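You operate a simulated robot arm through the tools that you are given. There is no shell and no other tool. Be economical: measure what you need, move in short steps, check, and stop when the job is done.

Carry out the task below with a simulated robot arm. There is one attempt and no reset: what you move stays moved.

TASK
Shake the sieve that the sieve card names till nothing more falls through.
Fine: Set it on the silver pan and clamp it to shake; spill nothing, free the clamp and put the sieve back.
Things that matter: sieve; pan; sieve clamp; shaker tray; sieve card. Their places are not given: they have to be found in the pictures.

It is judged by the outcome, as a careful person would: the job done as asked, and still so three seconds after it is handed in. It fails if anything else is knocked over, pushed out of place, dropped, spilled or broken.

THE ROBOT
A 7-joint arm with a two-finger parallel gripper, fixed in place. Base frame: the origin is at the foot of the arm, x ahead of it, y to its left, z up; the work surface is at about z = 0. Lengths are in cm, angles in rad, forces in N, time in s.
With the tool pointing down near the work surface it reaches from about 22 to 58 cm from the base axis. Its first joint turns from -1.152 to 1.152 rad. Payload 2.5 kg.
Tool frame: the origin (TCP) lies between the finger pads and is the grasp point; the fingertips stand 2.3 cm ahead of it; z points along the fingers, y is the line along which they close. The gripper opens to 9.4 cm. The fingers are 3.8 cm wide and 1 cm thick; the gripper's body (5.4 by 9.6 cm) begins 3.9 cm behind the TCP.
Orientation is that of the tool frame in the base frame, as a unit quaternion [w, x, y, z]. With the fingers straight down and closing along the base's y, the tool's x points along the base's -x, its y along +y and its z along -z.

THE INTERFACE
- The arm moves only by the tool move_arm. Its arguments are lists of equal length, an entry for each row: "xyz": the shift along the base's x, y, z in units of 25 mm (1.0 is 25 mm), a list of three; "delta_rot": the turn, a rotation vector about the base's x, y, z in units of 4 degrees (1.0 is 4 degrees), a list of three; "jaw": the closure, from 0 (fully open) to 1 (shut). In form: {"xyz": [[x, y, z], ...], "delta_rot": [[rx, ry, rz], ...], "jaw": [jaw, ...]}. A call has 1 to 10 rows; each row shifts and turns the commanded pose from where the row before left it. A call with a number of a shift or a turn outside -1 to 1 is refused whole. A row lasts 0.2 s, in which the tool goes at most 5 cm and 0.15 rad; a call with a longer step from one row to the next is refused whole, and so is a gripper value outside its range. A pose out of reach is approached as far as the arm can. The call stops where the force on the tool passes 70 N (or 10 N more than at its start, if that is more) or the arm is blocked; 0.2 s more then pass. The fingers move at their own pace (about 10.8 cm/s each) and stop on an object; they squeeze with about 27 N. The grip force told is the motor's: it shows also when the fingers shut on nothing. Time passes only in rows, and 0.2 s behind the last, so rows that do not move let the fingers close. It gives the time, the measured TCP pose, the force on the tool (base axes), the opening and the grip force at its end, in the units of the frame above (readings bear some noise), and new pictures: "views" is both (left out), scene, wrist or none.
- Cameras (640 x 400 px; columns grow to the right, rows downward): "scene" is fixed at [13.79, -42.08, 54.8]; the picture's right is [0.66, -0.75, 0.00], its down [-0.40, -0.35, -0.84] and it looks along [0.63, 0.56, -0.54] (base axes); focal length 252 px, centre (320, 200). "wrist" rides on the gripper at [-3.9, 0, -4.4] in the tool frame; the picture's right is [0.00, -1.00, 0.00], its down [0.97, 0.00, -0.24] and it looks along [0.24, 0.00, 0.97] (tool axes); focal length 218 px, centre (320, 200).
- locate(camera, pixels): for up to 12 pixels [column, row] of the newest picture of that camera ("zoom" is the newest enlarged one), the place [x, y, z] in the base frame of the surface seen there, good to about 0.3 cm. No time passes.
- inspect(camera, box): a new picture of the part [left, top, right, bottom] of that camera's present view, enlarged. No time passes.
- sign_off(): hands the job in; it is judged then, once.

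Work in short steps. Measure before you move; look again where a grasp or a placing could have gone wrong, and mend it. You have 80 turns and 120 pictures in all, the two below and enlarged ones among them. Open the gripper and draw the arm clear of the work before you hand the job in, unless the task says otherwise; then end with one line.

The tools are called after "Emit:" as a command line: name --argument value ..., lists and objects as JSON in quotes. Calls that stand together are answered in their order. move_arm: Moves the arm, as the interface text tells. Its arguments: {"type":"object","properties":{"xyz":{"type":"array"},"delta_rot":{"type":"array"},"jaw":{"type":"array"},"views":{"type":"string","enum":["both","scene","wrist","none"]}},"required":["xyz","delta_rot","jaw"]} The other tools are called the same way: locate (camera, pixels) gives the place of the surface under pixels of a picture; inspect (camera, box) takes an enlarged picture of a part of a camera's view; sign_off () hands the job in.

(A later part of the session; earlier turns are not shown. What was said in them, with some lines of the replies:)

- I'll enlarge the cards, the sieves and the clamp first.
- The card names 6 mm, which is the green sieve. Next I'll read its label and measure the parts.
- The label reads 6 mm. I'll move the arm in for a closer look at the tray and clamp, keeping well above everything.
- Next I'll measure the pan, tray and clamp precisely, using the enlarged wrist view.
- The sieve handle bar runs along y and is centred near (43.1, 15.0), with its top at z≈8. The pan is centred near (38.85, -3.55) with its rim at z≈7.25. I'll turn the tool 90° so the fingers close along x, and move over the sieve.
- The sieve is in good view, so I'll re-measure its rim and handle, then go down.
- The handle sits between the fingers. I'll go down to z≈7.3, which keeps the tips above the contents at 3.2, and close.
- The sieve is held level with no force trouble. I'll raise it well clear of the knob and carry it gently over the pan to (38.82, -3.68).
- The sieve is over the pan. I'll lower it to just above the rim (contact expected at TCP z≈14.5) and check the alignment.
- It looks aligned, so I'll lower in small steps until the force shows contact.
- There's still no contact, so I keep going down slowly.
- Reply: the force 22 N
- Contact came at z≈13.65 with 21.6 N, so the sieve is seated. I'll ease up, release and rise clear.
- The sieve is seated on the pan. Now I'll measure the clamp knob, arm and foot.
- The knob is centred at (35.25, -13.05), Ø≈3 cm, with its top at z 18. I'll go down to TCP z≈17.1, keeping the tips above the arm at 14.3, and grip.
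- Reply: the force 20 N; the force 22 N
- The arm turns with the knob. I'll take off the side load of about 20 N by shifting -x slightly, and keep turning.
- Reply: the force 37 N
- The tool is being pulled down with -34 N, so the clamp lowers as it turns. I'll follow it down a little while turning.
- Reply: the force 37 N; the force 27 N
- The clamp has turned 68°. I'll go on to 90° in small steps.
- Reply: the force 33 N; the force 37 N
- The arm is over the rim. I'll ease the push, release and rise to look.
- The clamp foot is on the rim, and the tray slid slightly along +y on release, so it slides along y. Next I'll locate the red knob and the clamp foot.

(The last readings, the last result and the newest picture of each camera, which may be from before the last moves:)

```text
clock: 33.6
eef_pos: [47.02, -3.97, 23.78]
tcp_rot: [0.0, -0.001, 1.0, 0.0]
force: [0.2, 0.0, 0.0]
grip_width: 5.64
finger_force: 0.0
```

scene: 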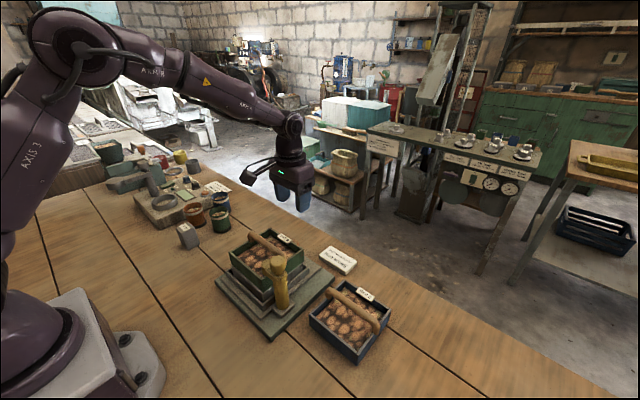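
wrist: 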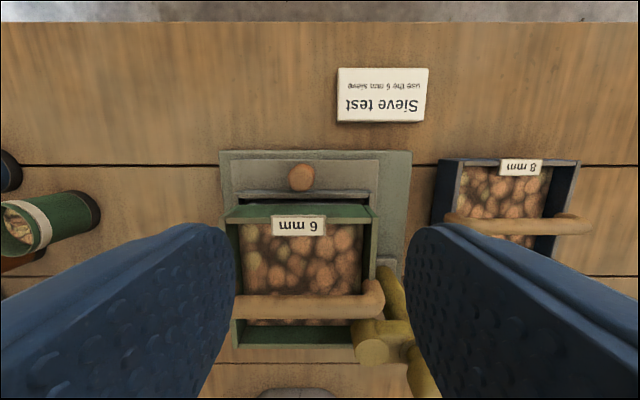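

Emit:
locate --camera "wrist" --pixels '[[302, 178], [290, 178], [313, 178], [302, 188], [230, 170], [379, 170], [410, 170], [220, 170], [300, 160], [300, 151], [302, 234], [300, 215]]'

Emit:
inspect --camera "wrist" --box '[205, 140, 425, 390]'

```text
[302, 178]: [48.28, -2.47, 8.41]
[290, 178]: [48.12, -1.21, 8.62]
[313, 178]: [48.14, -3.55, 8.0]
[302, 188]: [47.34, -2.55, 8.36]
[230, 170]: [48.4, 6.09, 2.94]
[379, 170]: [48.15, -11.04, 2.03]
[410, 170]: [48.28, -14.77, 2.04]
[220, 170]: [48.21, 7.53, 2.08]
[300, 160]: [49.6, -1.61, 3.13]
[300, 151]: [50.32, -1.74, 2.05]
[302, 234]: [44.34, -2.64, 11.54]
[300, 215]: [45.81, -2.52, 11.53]
```

```text
1.60 times, centred on (315, 265) of wrist
```

zoom: 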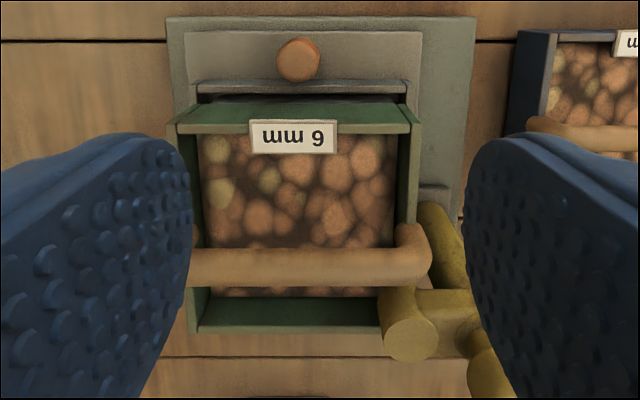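

The knob is at (47.9, -2.5) with its top at 8.6, and the base plate leaves the tray about ±2 cm of y stroke. I'll move over it and go down to z≈9, keeping the body above the sieve label, then grip.

Emit:
move_arm --xyz '[[0.4, 0.59, 0], [0, 0, -1], [0, 0, -1], [0, 0, -1], [0, 0, -1], [0, 0, -0.9], [0, 0, -0.7], [0, 0, -0.36], [0, 0, 0]]' --delta_rot '[[0, 0, 0], [0, 0, 0], [0, 0, 0], [0, 0, 0], [0, 0, 0], [0, 0, 0], [0, 0, 0], [0, 0, 0], [0, 0, 0]]' --jaw '[0.4, 0.4, 0.4, 0.4, 0.4, 0.4, 0.4, 0.4, 0.4]'

```text
clock: 35.6
eef_pos: [48.06, -2.57, 8.87]
tcp_rot: [0.0, 0.0, 1.0, 0.0]
force: [-0.4, -0.8, -0.7]
grip_width: 5.64
finger_force: 0.0
```

scene: 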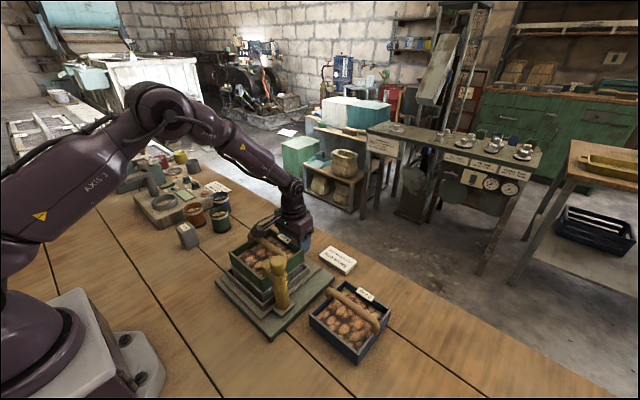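
wrist: 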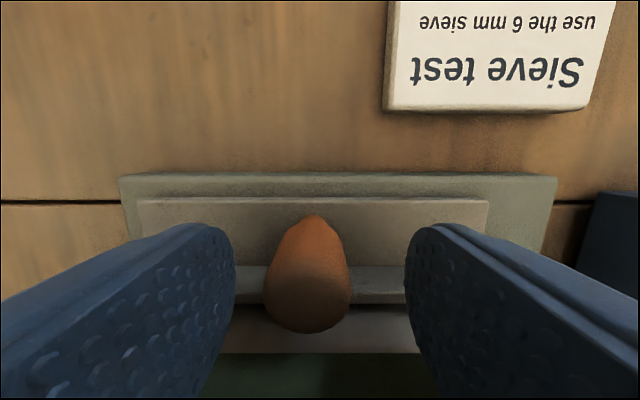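

The knob is between the fingers. I'll go down 0.3 cm, grip, and try a gentle slide along -y.

Emit:
move_arm --xyz '[[0, 0.06, -0.12], [0, 0, 0], [0, 0, 0], [0, 0, 0]]' --delta_rot '[[0, 0, 0], [0, 0, 0], [0, 0, 0], [0, 0, 0]]' --jaw '[0.4, 1, 1, 1]' --views "none"

Emit:
move_arm --xyz '[[0, -0.2, 0], [0, -0.2, 0], [0, -0.1, 0]]' --delta_rot '[[0, 0, 0], [0, 0, 0], [0, 0, 0]]' --jaw '[1, 1, 1]'

```text
clock: 36.6
eef_pos: [48.07, -2.46, 8.43]
tcp_rot: [0.001, 0.0, 1.0, 0.0]
force: [1.5, 2.0, -1.8]
grip_width: 2.45
finger_force: 44.5
```

```text
clock: 37.4
eef_pos: [48.09, -3.74, 8.51]
tcp_rot: [0.0, 0.0, 1.0, 0.0]
force: [-3.6, 1.5, 6.2]
grip_width: 2.47
finger_force: 44.8
```

scene: 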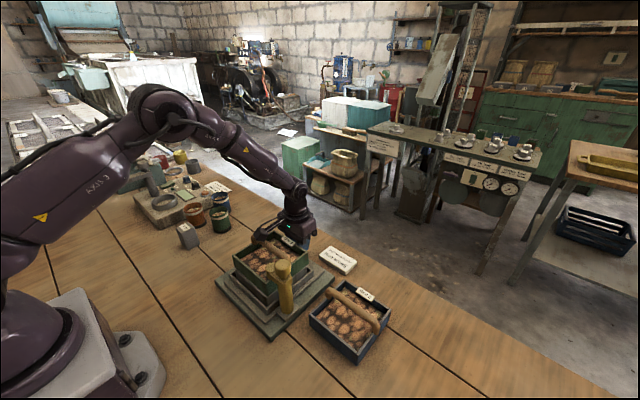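
wrist: 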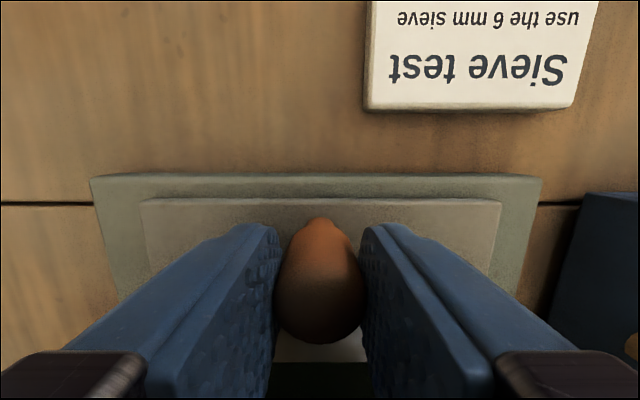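

The tray slides freely; its centre is at y≈-3.7. I'll shake about ±1.2 cm along y.

Emit:
move_arm --xyz '[[0, 0.45, 0], [0, -0.9, 0], [0, 0.9, 0], [0, -0.9, 0], [0, 0.9, 0], [0, -0.9, 0], [0, 0.9, 0], [0, -0.9, 0], [0, 0.9, 0], [0, -0.45, 0]]' --delta_rot '[[0, 0, 0], [0, 0, 0], [0, 0, 0], [0, 0, 0], [0, 0, 0], [0, 0, 0], [0, 0, 0], [0, 0, 0], [0, 0, 0], [0, 0, 0]]' --jaw '[1, 1, 1, 1, 1, 1, 1, 1, 1, 1]' --views "none"

Emit:
inspect --camera "scene" --box '[215, 220, 345, 340]'

```text
clock: 39.6
eef_pos: [47.97, -3.73, 8.55]
tcp_rot: [0.0, -0.001, 1.0, 0.0]
force: [-4.9, 0.8, 6.0]
grip_width: 2.48
finger_force: 45.0
```

```text
3.33 times, centred on (280, 280) of scene
```

zoom: 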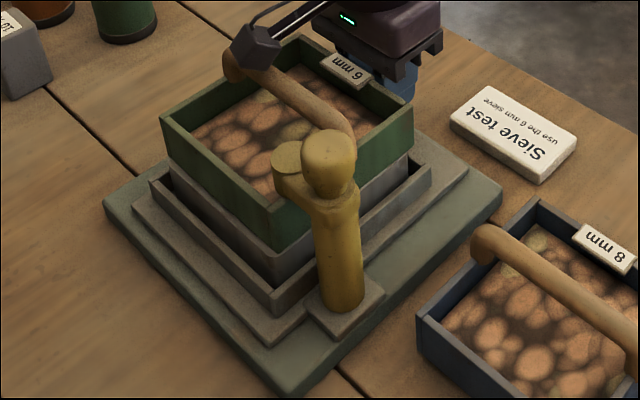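

Nothing has spilled. I'll record the kernel level as a measure of progress, then shake again.

Emit:
locate --camera "zoom" --pixels '[[240, 130], [230, 145], [330, 110], [360, 105], [300, 80], [190, 165], [250, 150]]'

Emit:
move_arm --xyz '[[0, 0.5, 0], [0, -1, 0], [0, 1, 0], [0, -1, 0], [0, 1, 0], [0, -1, 0], [0, 1, 0], [0, -1, 0], [0, 1, 0], [0, -0.5, 0]]' --delta_rot '[[0, 0, 0], [0, 0, 0], [0, 0, 0], [0, 0, 0], [0, 0, 0], [0, 0, 0], [0, 0, 0], [0, 0, 0], [0, 0, 0], [0, 0, 0]]' --jaw '[1, 1, 1, 1, 1, 1, 1, 1, 1, 1]' --views "none"

Emit:
move_arm --xyz '[[0, 0.5, 0], [0, -1, 0], [0, 1, 0], [0, -1, 0], [0, 1, 0], [0, -1, 0], [0, 1, 0], [0, -1, 0], [0, 1, 0], [0, -0.5, 0]]' --delta_rot '[[0, 0, 0], [0, 0, 0], [0, 0, 0], [0, 0, 0], [0, 0, 0], [0, 0, 0], [0, 0, 0], [0, 0, 0], [0, 0, 0], [0, 0, 0]]' --jaw '[1, 1, 1, 1, 1, 1, 1, 1, 1, 1]' --views "none"

Emit:
inspect --camera "scene" --box '[215, 220, 345, 340]'

Emit:
locate --camera "zoom" --pixels '[[240, 130], [230, 145], [330, 110], [360, 105], [300, 80], [190, 165], [250, 150]]'

```text
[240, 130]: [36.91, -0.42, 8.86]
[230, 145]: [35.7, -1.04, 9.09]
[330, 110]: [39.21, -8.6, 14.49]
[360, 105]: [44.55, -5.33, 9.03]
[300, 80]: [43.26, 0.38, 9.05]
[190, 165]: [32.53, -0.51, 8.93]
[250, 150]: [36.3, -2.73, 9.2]
```

```text
clock: 41.8
eef_pos: [48.02, -3.64, 8.44]
tcp_rot: [0.0, -0.001, 1.0, 0.0]
force: [-1.0, 1.4, -3.2]
grip_width: 2.49
finger_force: 45.4
```

```text
clock: 44.0
eef_pos: [48.08, -3.67, 8.61]
tcp_rot: [0.0, 0.0, 1.0, 0.0]
force: [-4.5, 1.6, 5.1]
grip_width: 2.47
finger_force: 44.5
```

```text
3.33 times, centred on (280, 280) of scene
```

zoom: 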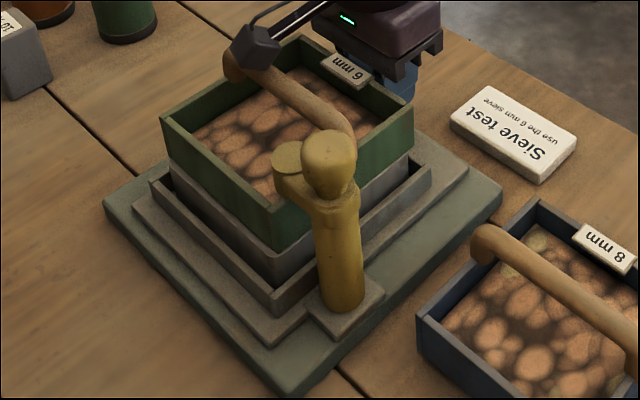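

```text
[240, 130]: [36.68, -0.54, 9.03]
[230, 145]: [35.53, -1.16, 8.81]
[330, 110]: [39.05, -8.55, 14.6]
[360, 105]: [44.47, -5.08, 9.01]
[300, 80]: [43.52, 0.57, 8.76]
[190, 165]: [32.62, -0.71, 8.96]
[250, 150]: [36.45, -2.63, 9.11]
```

The kernel level has dropped relative to the rim. I'll shake twice more and compare detailed views before and after.

Emit:
inspect --camera "scene" --box '[250, 230, 310, 280]'

Emit:
move_arm --xyz '[[0, 0.5, 0], [0, -1, 0], [0, 1, 0], [0, -1, 0], [0, 1, 0], [0, -1, 0], [0, 1, 0], [0, -1, 0], [0, 1, 0], [0, -0.5, 0]]' --delta_rot '[[0, 0, 0], [0, 0, 0], [0, 0, 0], [0, 0, 0], [0, 0, 0], [0, 0, 0], [0, 0, 0], [0, 0, 0], [0, 0, 0], [0, 0, 0]]' --jaw '[1, 1, 1, 1, 1, 1, 1, 1, 1, 1]' --views "none"

Emit:
move_arm --xyz '[[0, 0.5, 0], [0, -1, 0], [0, 1, 0], [0, -1, 0], [0, 1, 0], [0, -1, 0], [0, 1, 0], [0, -1, 0], [0, 1, 0], [0, -0.5, 0]]' --delta_rot '[[0, 0, 0], [0, 0, 0], [0, 0, 0], [0, 0, 0], [0, 0, 0], [0, 0, 0], [0, 0, 0], [0, 0, 0], [0, 0, 0], [0, 0, 0]]' --jaw '[1, 1, 1, 1, 1, 1, 1, 1, 1, 1]' --views "none"

Emit:
inspect --camera "scene" --box '[250, 230, 310, 280]'

```text
8.00 times, centred on (280, 255) of scene
```

zoom: 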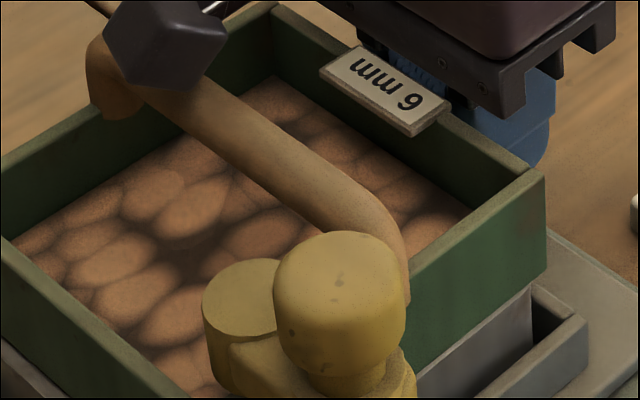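

```text
clock: 46.2
eef_pos: [48.03, -3.63, 8.49]
tcp_rot: [-0.001, -0.001, 1.0, 0.0]
force: [-6.0, 0.8, 10.8]
grip_width: 2.46
finger_force: 45.0
```

```text
clock: 48.4
eef_pos: [48.1, -3.59, 8.46]
tcp_rot: [0.001, 0.0, 1.0, 0.0]
force: [3.5, 0.3, -10.9]
grip_width: 2.47
finger_force: 44.9
```

```text
8.00 times, centred on (280, 255) of scene
```

zoom: 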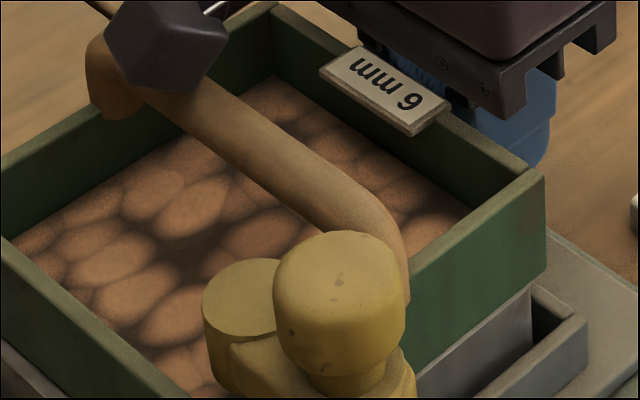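

The two views are the same and the pale small pieces are gone, so nothing more falls through. I'll release the tray knob at its home position (y≈-3.7) and rise.

Emit:
move_arm --xyz '[[0, -0.02, 0], [0, 0, 0], [0, 0, 0], [0, 0, 0.6], [0, 0, 1], [0, 0, 1], [0, 0, 1], [0, 0, 1], [0, 0, 1], [0, 0, 0.4]]' --delta_rot '[[0, 0, 0], [0, 0, 0], [0, 0, 0], [0, 0, 0], [0, 0, 0], [0, 0, 0], [0, 0, 0], [0, 0, 0], [0, 0, 0], [0, 0, 0]]' --jaw '[1, 0.5, 0.4, 0.4, 0.4, 0.4, 0.4, 0.4, 0.4, 0.4]' --views "none"

Emit:
move_arm --xyz '[[-0.9, -0.6, 0], [-0.9, -0.6, 0], [-0.9, -0.6, 0], [-0.9, -0.7, 0], [-0.9, -0.7, 0], [-0.7, -0.6, 0]]' --delta_rot '[[0, 0, 0], [0, 0, 0], [0, 0, 0], [0, 0, 0], [0, 0, 0], [0, 0, 0]]' --jaw '[0.4, 0.4, 0.4, 0.4, 0.4, 0.4]'

```text
clock: 50.6
eef_pos: [48.08, -3.75, 23.52]
tcp_rot: [0.0, 0.0, 1.0, 0.0]
force: [0.2, -0.5, 0.5]
grip_width: 5.62
finger_force: 0.0
```

```text
clock: 52.0
eef_pos: [34.93, -13.16, 23.47]
tcp_rot: [0.0, 0.0, 1.0, 0.001]
force: [0.5, -0.6, 0.1]
grip_width: 5.65
finger_force: 0.0
```

scene: 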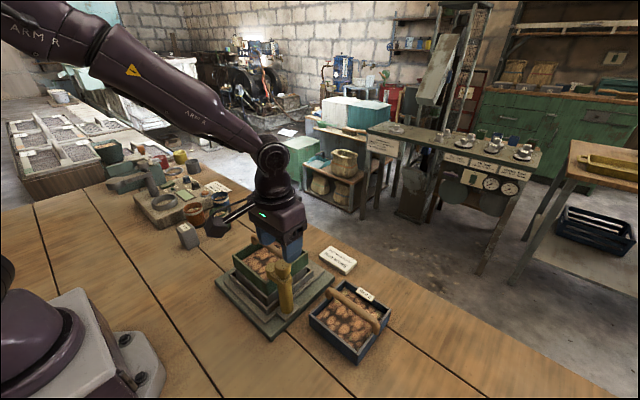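
wrist: 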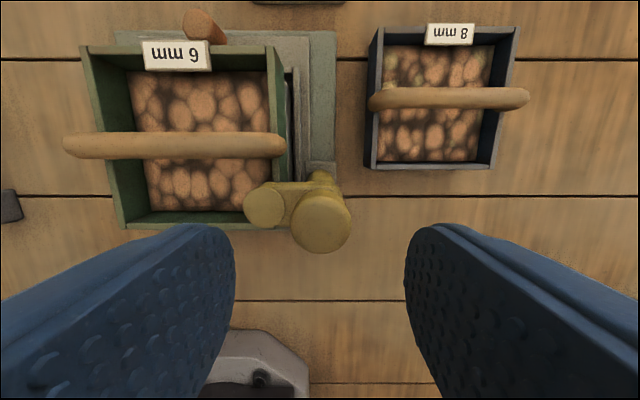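

The knob is centred under the gripper. I'll go down to z≈16.7 and grip it.

Emit:
move_arm --xyz '[[0.05, 0, -0.8], [0, 0, -0.9], [0, 0, -0.7], [0, 0, -0.27], [0, 0, 0], [0, 0, 0], [0, 0, 0]]' --delta_rot '[[0, 0, 0], [0, 0, 0], [0, 0, 0], [0, 0, 0], [0, 0, 0], [0, 0, 0], [0, 0, 0]]' --jaw '[0.4, 0.4, 0.4, 0.4, 1, 1, 1]' --views "none"

Emit:
move_arm --xyz '[[0, 0, 0.01], [0, 0, 0.015], [0, 0, 0.015], [0, 0, 0.015], [0, 0, 0.015], [0, 0, 0.0]]' --delta_rot '[[0, 0, 1], [0, 0, 1], [0, 0, 1], [0, 0, 1], [0, 0, 1], [0, 0, 0]]' --jaw '[1, 1, 1, 1, 1, 1]' --views "none"

```text
clock: 53.6
eef_pos: [35.22, -13.29, 16.77]
tcp_rot: [0.0, -0.001, 1.0, 0.001]
force: [-1.4, 1.0, -1.6]
grip_width: 3.02
finger_force: 44.7
```

```text
clock: 55.0
eef_pos: [35.11, -13.13, 16.94]
tcp_rot: [-0.001, -0.174, 0.985, 0.001]
force: [11.6, 1.7, -35.4]
grip_width: 3.05
finger_force: 45.4
```

Emit:
move_arm --xyz '[[0, 0, -0.06], [0, 0, 0.0], [0, 0, 0.015], [0, 0, 0.015], [0, 0, 0.015], [0, 0, 0.0]]' --delta_rot '[[0, 0, 0], [0, 0, 1], [0, 0, 1], [0, 0, 1], [0, 0, 1], [0, 0, 0]]' --jaw '[1, 1, 1, 1, 1, 1]' --views "none"

```text
clock: 56.4
eef_pos: [35.13, -13.33, 16.82]
tcp_rot: [-0.001, -0.309, 0.951, 0.001]
force: [-7.3, -1.2, -14.4]
grip_width: 3.02
finger_force: 44.8
```

Emit:
move_arm --xyz '[[0, 0, -0.01], [0, 0, 0], [0, 0, 0.01], [0, 0, 0.01], [0, 0, 0.01], [0, 0, 0.01], [0, 0, 0.0]]' --delta_rot '[[0, 0, 1], [0, 0, 1], [0, 0, 1], [0, 0, 1], [0, 0, 1], [0, 0, 1], [0, 0, 0]]' --jaw '[1, 1, 1, 1, 1, 1, 1]' --views "none"

Emit:
inspect --camera "scene" --box '[215, 220, 345, 340]'

```text
clock: 58.0
eef_pos: [35.09, -13.18, 16.96]
tcp_rot: [-0.002, -0.501, 0.866, 0.001]
force: [-7.8, -0.3, -27.1]
grip_width: 3.02
finger_force: 44.9
```

```text
3.33 times, centred on (280, 280) of scene
```

zoom: 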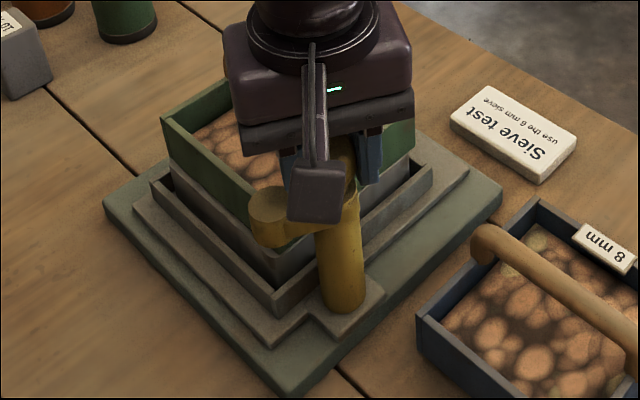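

The arm is swinging off the sieve. I'll finish the turn, 30° more.

Emit:
move_arm --xyz '[[-0.02, 0, -0.02], [0, 0, 0], [0, 0, 0], [0, 0, 0], [0, 0, 0], [0, 0, 0], [0, 0, 0], [0, 0, 0], [0, 0, 0]]' --delta_rot '[[0, 0, 1], [0, 0, 1], [0, 0, 1], [0, 0, 1], [0, 0, 1], [0, 0, 1], [0, 0, 1], [0, 0, 0.5], [0, 0, 0]]' --jaw '[1, 1, 1, 1, 1, 1, 1, 1, 1]' --views "none"

Emit:
move_arm --xyz '[[0, 0, 0], [0, 0, 0], [0, 0, 0], [0, 0, 0.6], [0, 0, 0.8], [0, 0, 0.8], [0, 0, 0.5]]' --delta_rot '[[0, 0, 0], [0, 0, 0], [0, 0, 0], [0, 0, 0], [0, 0, 0], [0, 0, 0], [0, 0, 0]]' --jaw '[0.8, 0.4, 0.4, 0.4, 0.4, 0.4, 0.4]'

Emit:
inspect --camera "scene" --box '[215, 220, 345, 340]'

```text
clock: 60.0
eef_pos: [34.99, -13.29, 16.88]
tcp_rot: [-0.002, -0.707, 0.707, 0.002]
force: [-22.4, 1.8, -4.0]
grip_width: 2.99
finger_force: 45.2
```

```text
clock: 61.6
eef_pos: [35.22, -13.27, 23.77]
tcp_rot: [0.0, 0.707, -0.707, -0.001]
force: [0.1, 0.8, 0.5]
grip_width: 5.63
finger_force: 0.0
```

scene: 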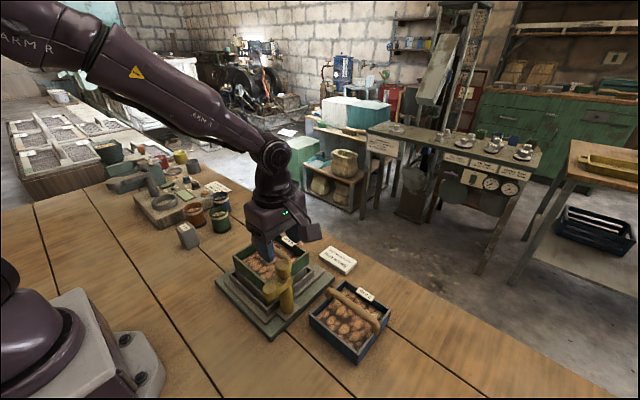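
wrist: 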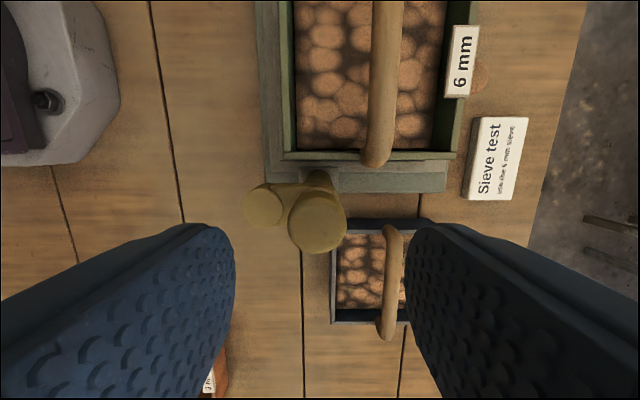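

```text
3.33 times, centred on (280, 280) of scene
```

zoom: 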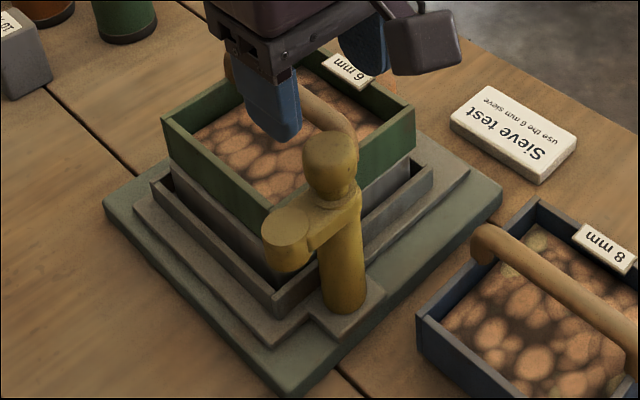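

The clamp is back at its open position. I'll move over the sieve handle.

Emit:
move_arm --xyz '[[0.3, 0.7, 0], [0.4, 1, 0], [0.4, 1, 0], [0.35, 1, 0], [0, 0.14, 0]]' --delta_rot '[[0, 0, 0], [0, 0, 0], [0, 0, 0], [0, 0, 0], [0, 0, 0]]' --jaw '[0.4, 0.4, 0.4, 0.4, 0.4]' --views "wrist"

Emit:
locate --camera "wrist" --pixels '[[319, 110], [319, 180], [319, 250], [240, 180], [310, 180], [330, 180], [425, 187], [405, 160]]'

```text
clock: 62.8
eef_pos: [38.8, -3.71, 23.68]
tcp_rot: [0.001, 0.707, -0.707, 0.001]
force: [0.7, -0.3, -0.1]
grip_width: 5.65
finger_force: 0.1
```

wrist: 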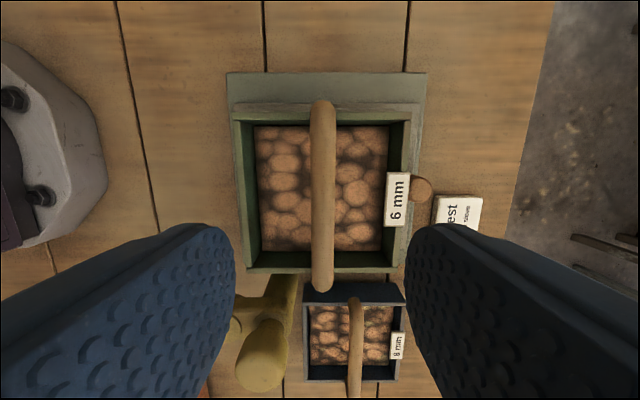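

```text
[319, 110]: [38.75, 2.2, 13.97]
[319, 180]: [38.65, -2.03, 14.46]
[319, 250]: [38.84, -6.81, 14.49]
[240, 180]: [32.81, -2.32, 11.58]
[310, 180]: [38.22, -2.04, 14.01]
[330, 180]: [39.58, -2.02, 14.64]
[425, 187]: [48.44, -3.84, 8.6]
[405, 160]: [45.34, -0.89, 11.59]
```

The handle is centred in x (38.85). I'll go down to z≈13.75, grip, and lift a little.

Emit:
move_arm --xyz '[[0.02, -0.04, -0.8], [0, 0, -0.9], [0, 0, -0.9], [0, 0, -0.8], [0, 0, -0.57], [0, 0, 0], [0, 0, 0], [0, 0, 0]]' --delta_rot '[[0, 0, 0], [0, 0, 0], [0, 0, 0], [0, 0, 0], [0, 0, 0], [0, 0, 0], [0, 0, 0], [0, 0, 0]]' --jaw '[0.4, 0.4, 0.4, 0.4, 0.4, 1, 1, 1]' --views "none"

Emit:
move_arm --xyz '[[0, 0, 0.05], [0, 0, 0.1], [0, 0, 0.2], [0, 0, 0.3], [0, 0, 0.2], [0, 0, 0]]' --delta_rot '[[0, 0, 0], [0, 0, 0], [0, 0, 0], [0, 0, 0], [0, 0, 0], [0, 0, 0]]' --jaw '[1, 1, 1, 1, 1, 1]' --views "wrist"

Emit:
inspect --camera "scene" --box '[215, 210, 345, 340]'

```text
clock: 64.6
eef_pos: [38.8, -3.75, 13.8]
tcp_rot: [0.0, 0.707, -0.707, -0.001]
force: [-0.1, -0.8, 0.4]
grip_width: 1.63
finger_force: 27.4
```

```text
clock: 66.0
eef_pos: [38.88, -3.66, 15.98]
tcp_rot: [0.0, 0.707, -0.707, 0.0]
force: [0.4, -0.7, -2.7]
grip_width: 1.62
finger_force: 26.9
```

wrist: 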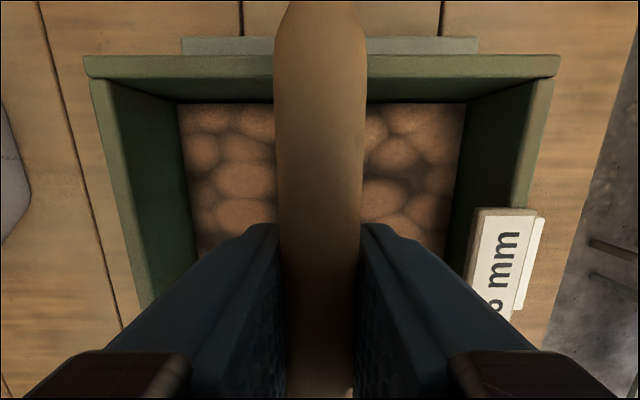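

```text
3.08 times, centred on (280, 275) of scene
```

zoom: 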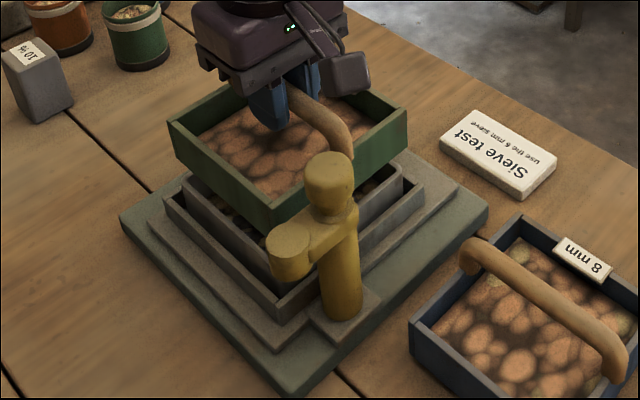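

The sieve is held, and the fines are in the pan. I'll measure how it sits in the grip, then raise it and carry it back.

Emit:
locate --camera "wrist" --pixels '[[220, 60], [420, 60], [220, 72], [420, 72]]'

Emit:
move_arm --xyz '[[0, 0, 0.3], [0, 0, 0.4], [0, 0, 0.4], [0, 0, 0.2], [0.06, 0.2, 0], [0.12, 0.5, 0], [0.16, 0.7, 0], [0.18, 0.8, 0], [0.18, 0.8, 0], [0.18, 0.8, 0]]' --delta_rot '[[0, 0, 0], [0, 0, 0], [0, 0, 0], [0, 0, 0], [0, 0, 0], [0, 0, 0], [0, 0, 0], [0, 0, 0], [0, 0, 0], [0, 0, 0]]' --jaw '[1, 1, 1, 1, 1, 1, 1, 1, 1, 1]' --views "none"

Emit:
move_arm --xyz '[[0.18, 0.8, 0], [0.18, 0.8, 0], [0.18, 0.8, 0], [0.16, 0.7, 0], [0.1, 0.5, 0], [0.04, 0.2, 0], [0, 0, -0.5], [0, 0, -0.7], [0, 0, -0.5], [0, 0, 0]]' --delta_rot '[[0, 0, 0], [0, 0, 0], [0, 0, 0], [0, 0, 0], [0, 0, 0], [0, 0, 0], [0, 0, 0], [0, 0, 0], [0, 0, 0], [0, 0, 0]]' --jaw '[1, 1, 1, 1, 1, 1, 1, 1, 1, 1]'

```text
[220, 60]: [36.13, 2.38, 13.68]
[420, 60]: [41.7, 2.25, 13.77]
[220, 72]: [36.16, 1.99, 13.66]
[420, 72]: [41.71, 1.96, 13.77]
```

```text
clock: 68.2
eef_pos: [40.99, 5.76, 19.11]
tcp_rot: [0.0, 0.707, -0.707, 0.0]
force: [-0.3, 0.2, -3.1]
grip_width: 1.64
finger_force: 26.8
```

```text
clock: 70.4
eef_pos: [43.15, 15.24, 14.96]
tcp_rot: [0.0, 0.707, -0.707, 0.0]
force: [1.0, -0.5, -2.3]
grip_width: 1.63
finger_force: 27.1
```

scene: 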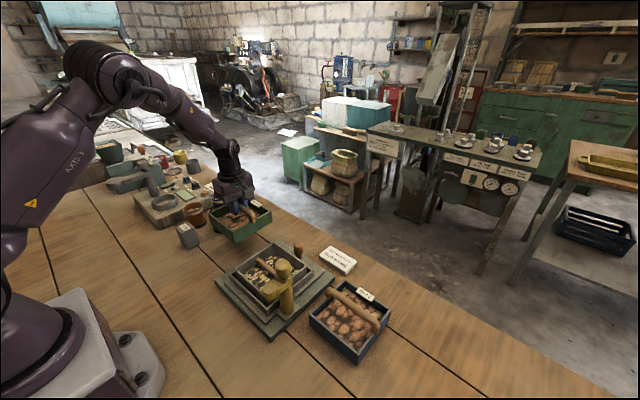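
wrist: 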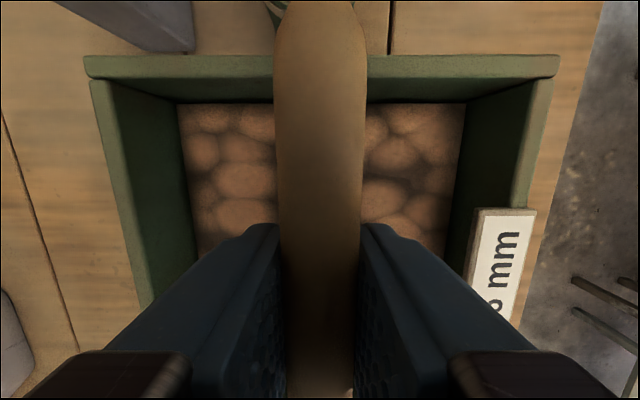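

The fines show in the pan, and the sieve is above its first place. I'll correct y by about +0.35 cm for the grip offset and lower slowly to the table (z≈7.3).

Emit:
move_arm --xyz '[[0, 0.14, -0.3], [0, 0, -0.6], [0, 0, -0.7], [0, 0, -0.6], [0, 0, -0.4], [0, 0, -0.2], [0, 0, -0.1], [0, 0, 0]]' --delta_rot '[[0, 0, 0], [0, 0, 0], [0, 0, 0], [0, 0, 0], [0, 0, 0], [0, 0, 0], [0, 0, 0], [0, 0, 0]]' --jaw '[1, 1, 1, 1, 1, 1, 1, 1]' --views "none"

Emit:
move_arm --xyz '[[0, 0, -0.05], [0, 0, -0.04], [0, 0, 0]]' --delta_rot '[[0, 0, 0], [0, 0, 0], [0, 0, 0]]' --jaw '[1, 1, 1]' --views "none"

Emit:
inspect --camera "scene" --box '[185, 200, 315, 290]'

```text
clock: 72.2
eef_pos: [43.05, 15.58, 7.68]
tcp_rot: [0.0, 0.707, -0.707, -0.001]
force: [-0.1, -1.0, -2.6]
grip_width: 1.62
finger_force: 26.7
```

```text
clock: 73.0
eef_pos: [43.1, 15.66, 7.39]
tcp_rot: [0.0, -0.707, 0.707, 0.0]
force: [-0.2, -0.2, -2.7]
grip_width: 1.63
finger_force: 26.9
```

```text
4.44 times, centred on (250, 245) of scene
```

zoom: 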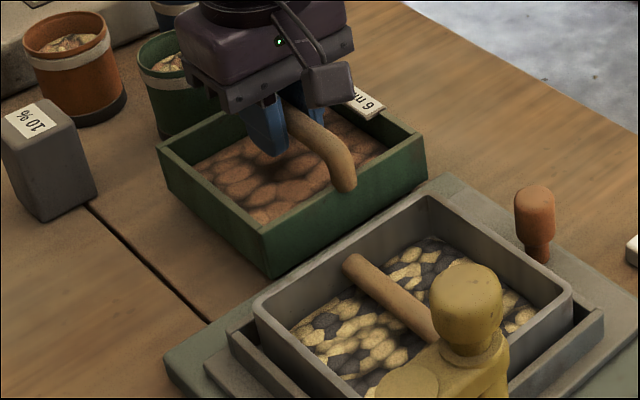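

The sieve hasn't touched down yet, so I lower in small steps until it makes contact.

Emit:
move_arm --xyz '[[0, 0, -0.04], [0, 0, -0.03], [0, 0, 0], [0, 0, 0]]' --delta_rot '[[0, 0, 0], [0, 0, 0], [0, 0, 0], [0, 0, 0]]' --jaw '[1, 1, 1, 1]' --views "none"

```text
clock: 74.0
eef_pos: [43.24, 15.62, 7.24]
tcp_rot: [0.0, 0.707, -0.707, 0.0]
force: [-0.3, 0.2, -3.3]
grip_width: 1.61
finger_force: 27.3
```

Emit:
move_arm --xyz '[[0, 0, -0.04], [0, 0, -0.03], [0, 0, 0], [0, 0, 0]]' --delta_rot '[[0, 0, 0], [0, 0, 0], [0, 0, 0], [0, 0, 0]]' --jaw '[1, 1, 1, 1]' --views "none"

```text
clock: 75.0
eef_pos: [43.12, 15.61, 7.11]
tcp_rot: [0.001, -0.706, 0.708, 0.0]
force: [-7.2, -3.4, 21.5]
grip_width: 1.63
finger_force: 27.1
```

The sieve has touched down with 21.5 N. I'll ease up, release, and rise clear.

Emit:
move_arm --xyz '[[0, 0, 0.05], [0, 0, 0], [0, 0, 0], [0, 0, 0.5], [0, 0, 0.8], [0, 0, 1], [0, 0, 1], [0, 0, 1], [0, 0, 1], [0, 0, 1]]' --delta_rot '[[0, 0, 0], [0, 0, 0], [0, 0, 0], [0, 0, 0], [0, 0, 0], [0, 0, 0], [0, 0, 0], [0, 0, 0], [0, 0, 0], [0, 0, 0]]' --jaw '[1, 0.4, 0.4, 0.4, 0.4, 0.4, 0.2, 0, 0, 0]'

Emit:
inspect --camera "scene" --box '[185, 200, 345, 340]'

Emit:
locate --camera "wrist" --pixels '[[319, 112], [319, 235], [257, 160], [288, 119], [290, 229]]'

```text
clock: 77.2
eef_pos: [43.06, 15.71, 23.01]
tcp_rot: [0.001, -0.707, 0.708, 0.0]
force: [0.6, -0.6, 0.2]
grip_width: 9.4
finger_force: 0.1
```

scene: 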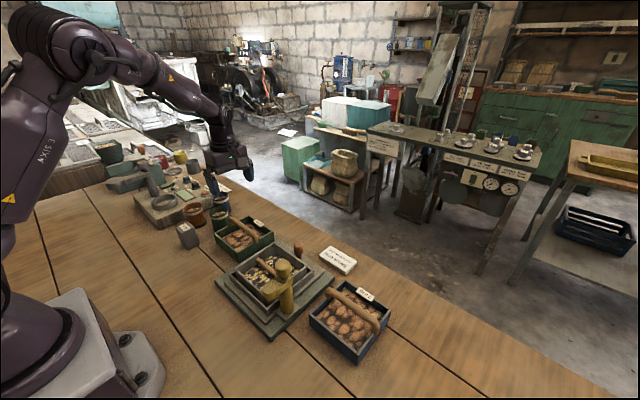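
wrist: 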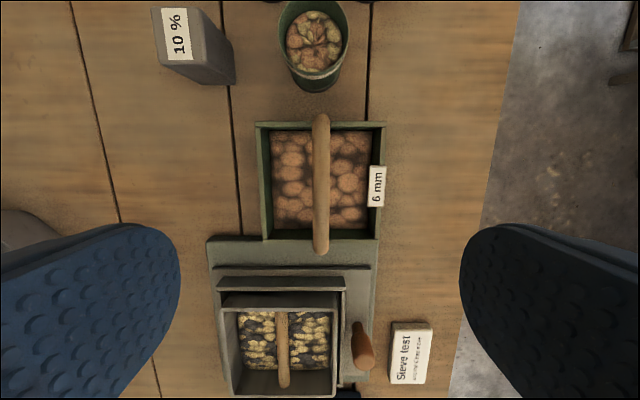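

```text
2.86 times, centred on (265, 270) of scene
```

zoom: 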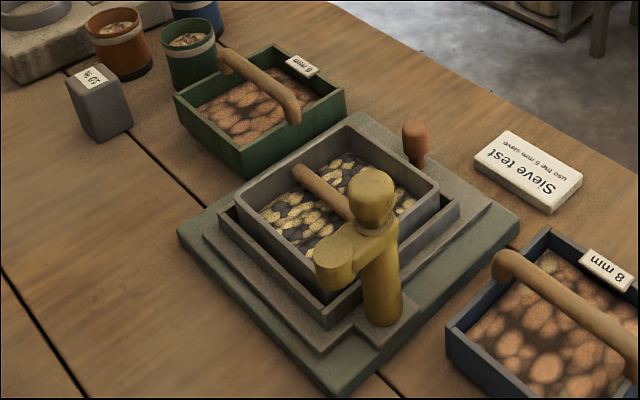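

```text
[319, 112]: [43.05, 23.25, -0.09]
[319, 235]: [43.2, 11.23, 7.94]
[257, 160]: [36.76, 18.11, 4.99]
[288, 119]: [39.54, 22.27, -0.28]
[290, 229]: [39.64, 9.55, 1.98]
```

The 6 mm sieve is back in its place, the clamp is open, the fines are in the pan, and nothing has spilled. The arm is clear with the gripper open, so I hand in.

Emit:
sign_off

```text
The job is handed in.
```

I clamped the 6 mm sieve on the silver pan and shook it until nothing more fell through, then freed the clamp and put the sieve back in its place; I saw nothing spilled.
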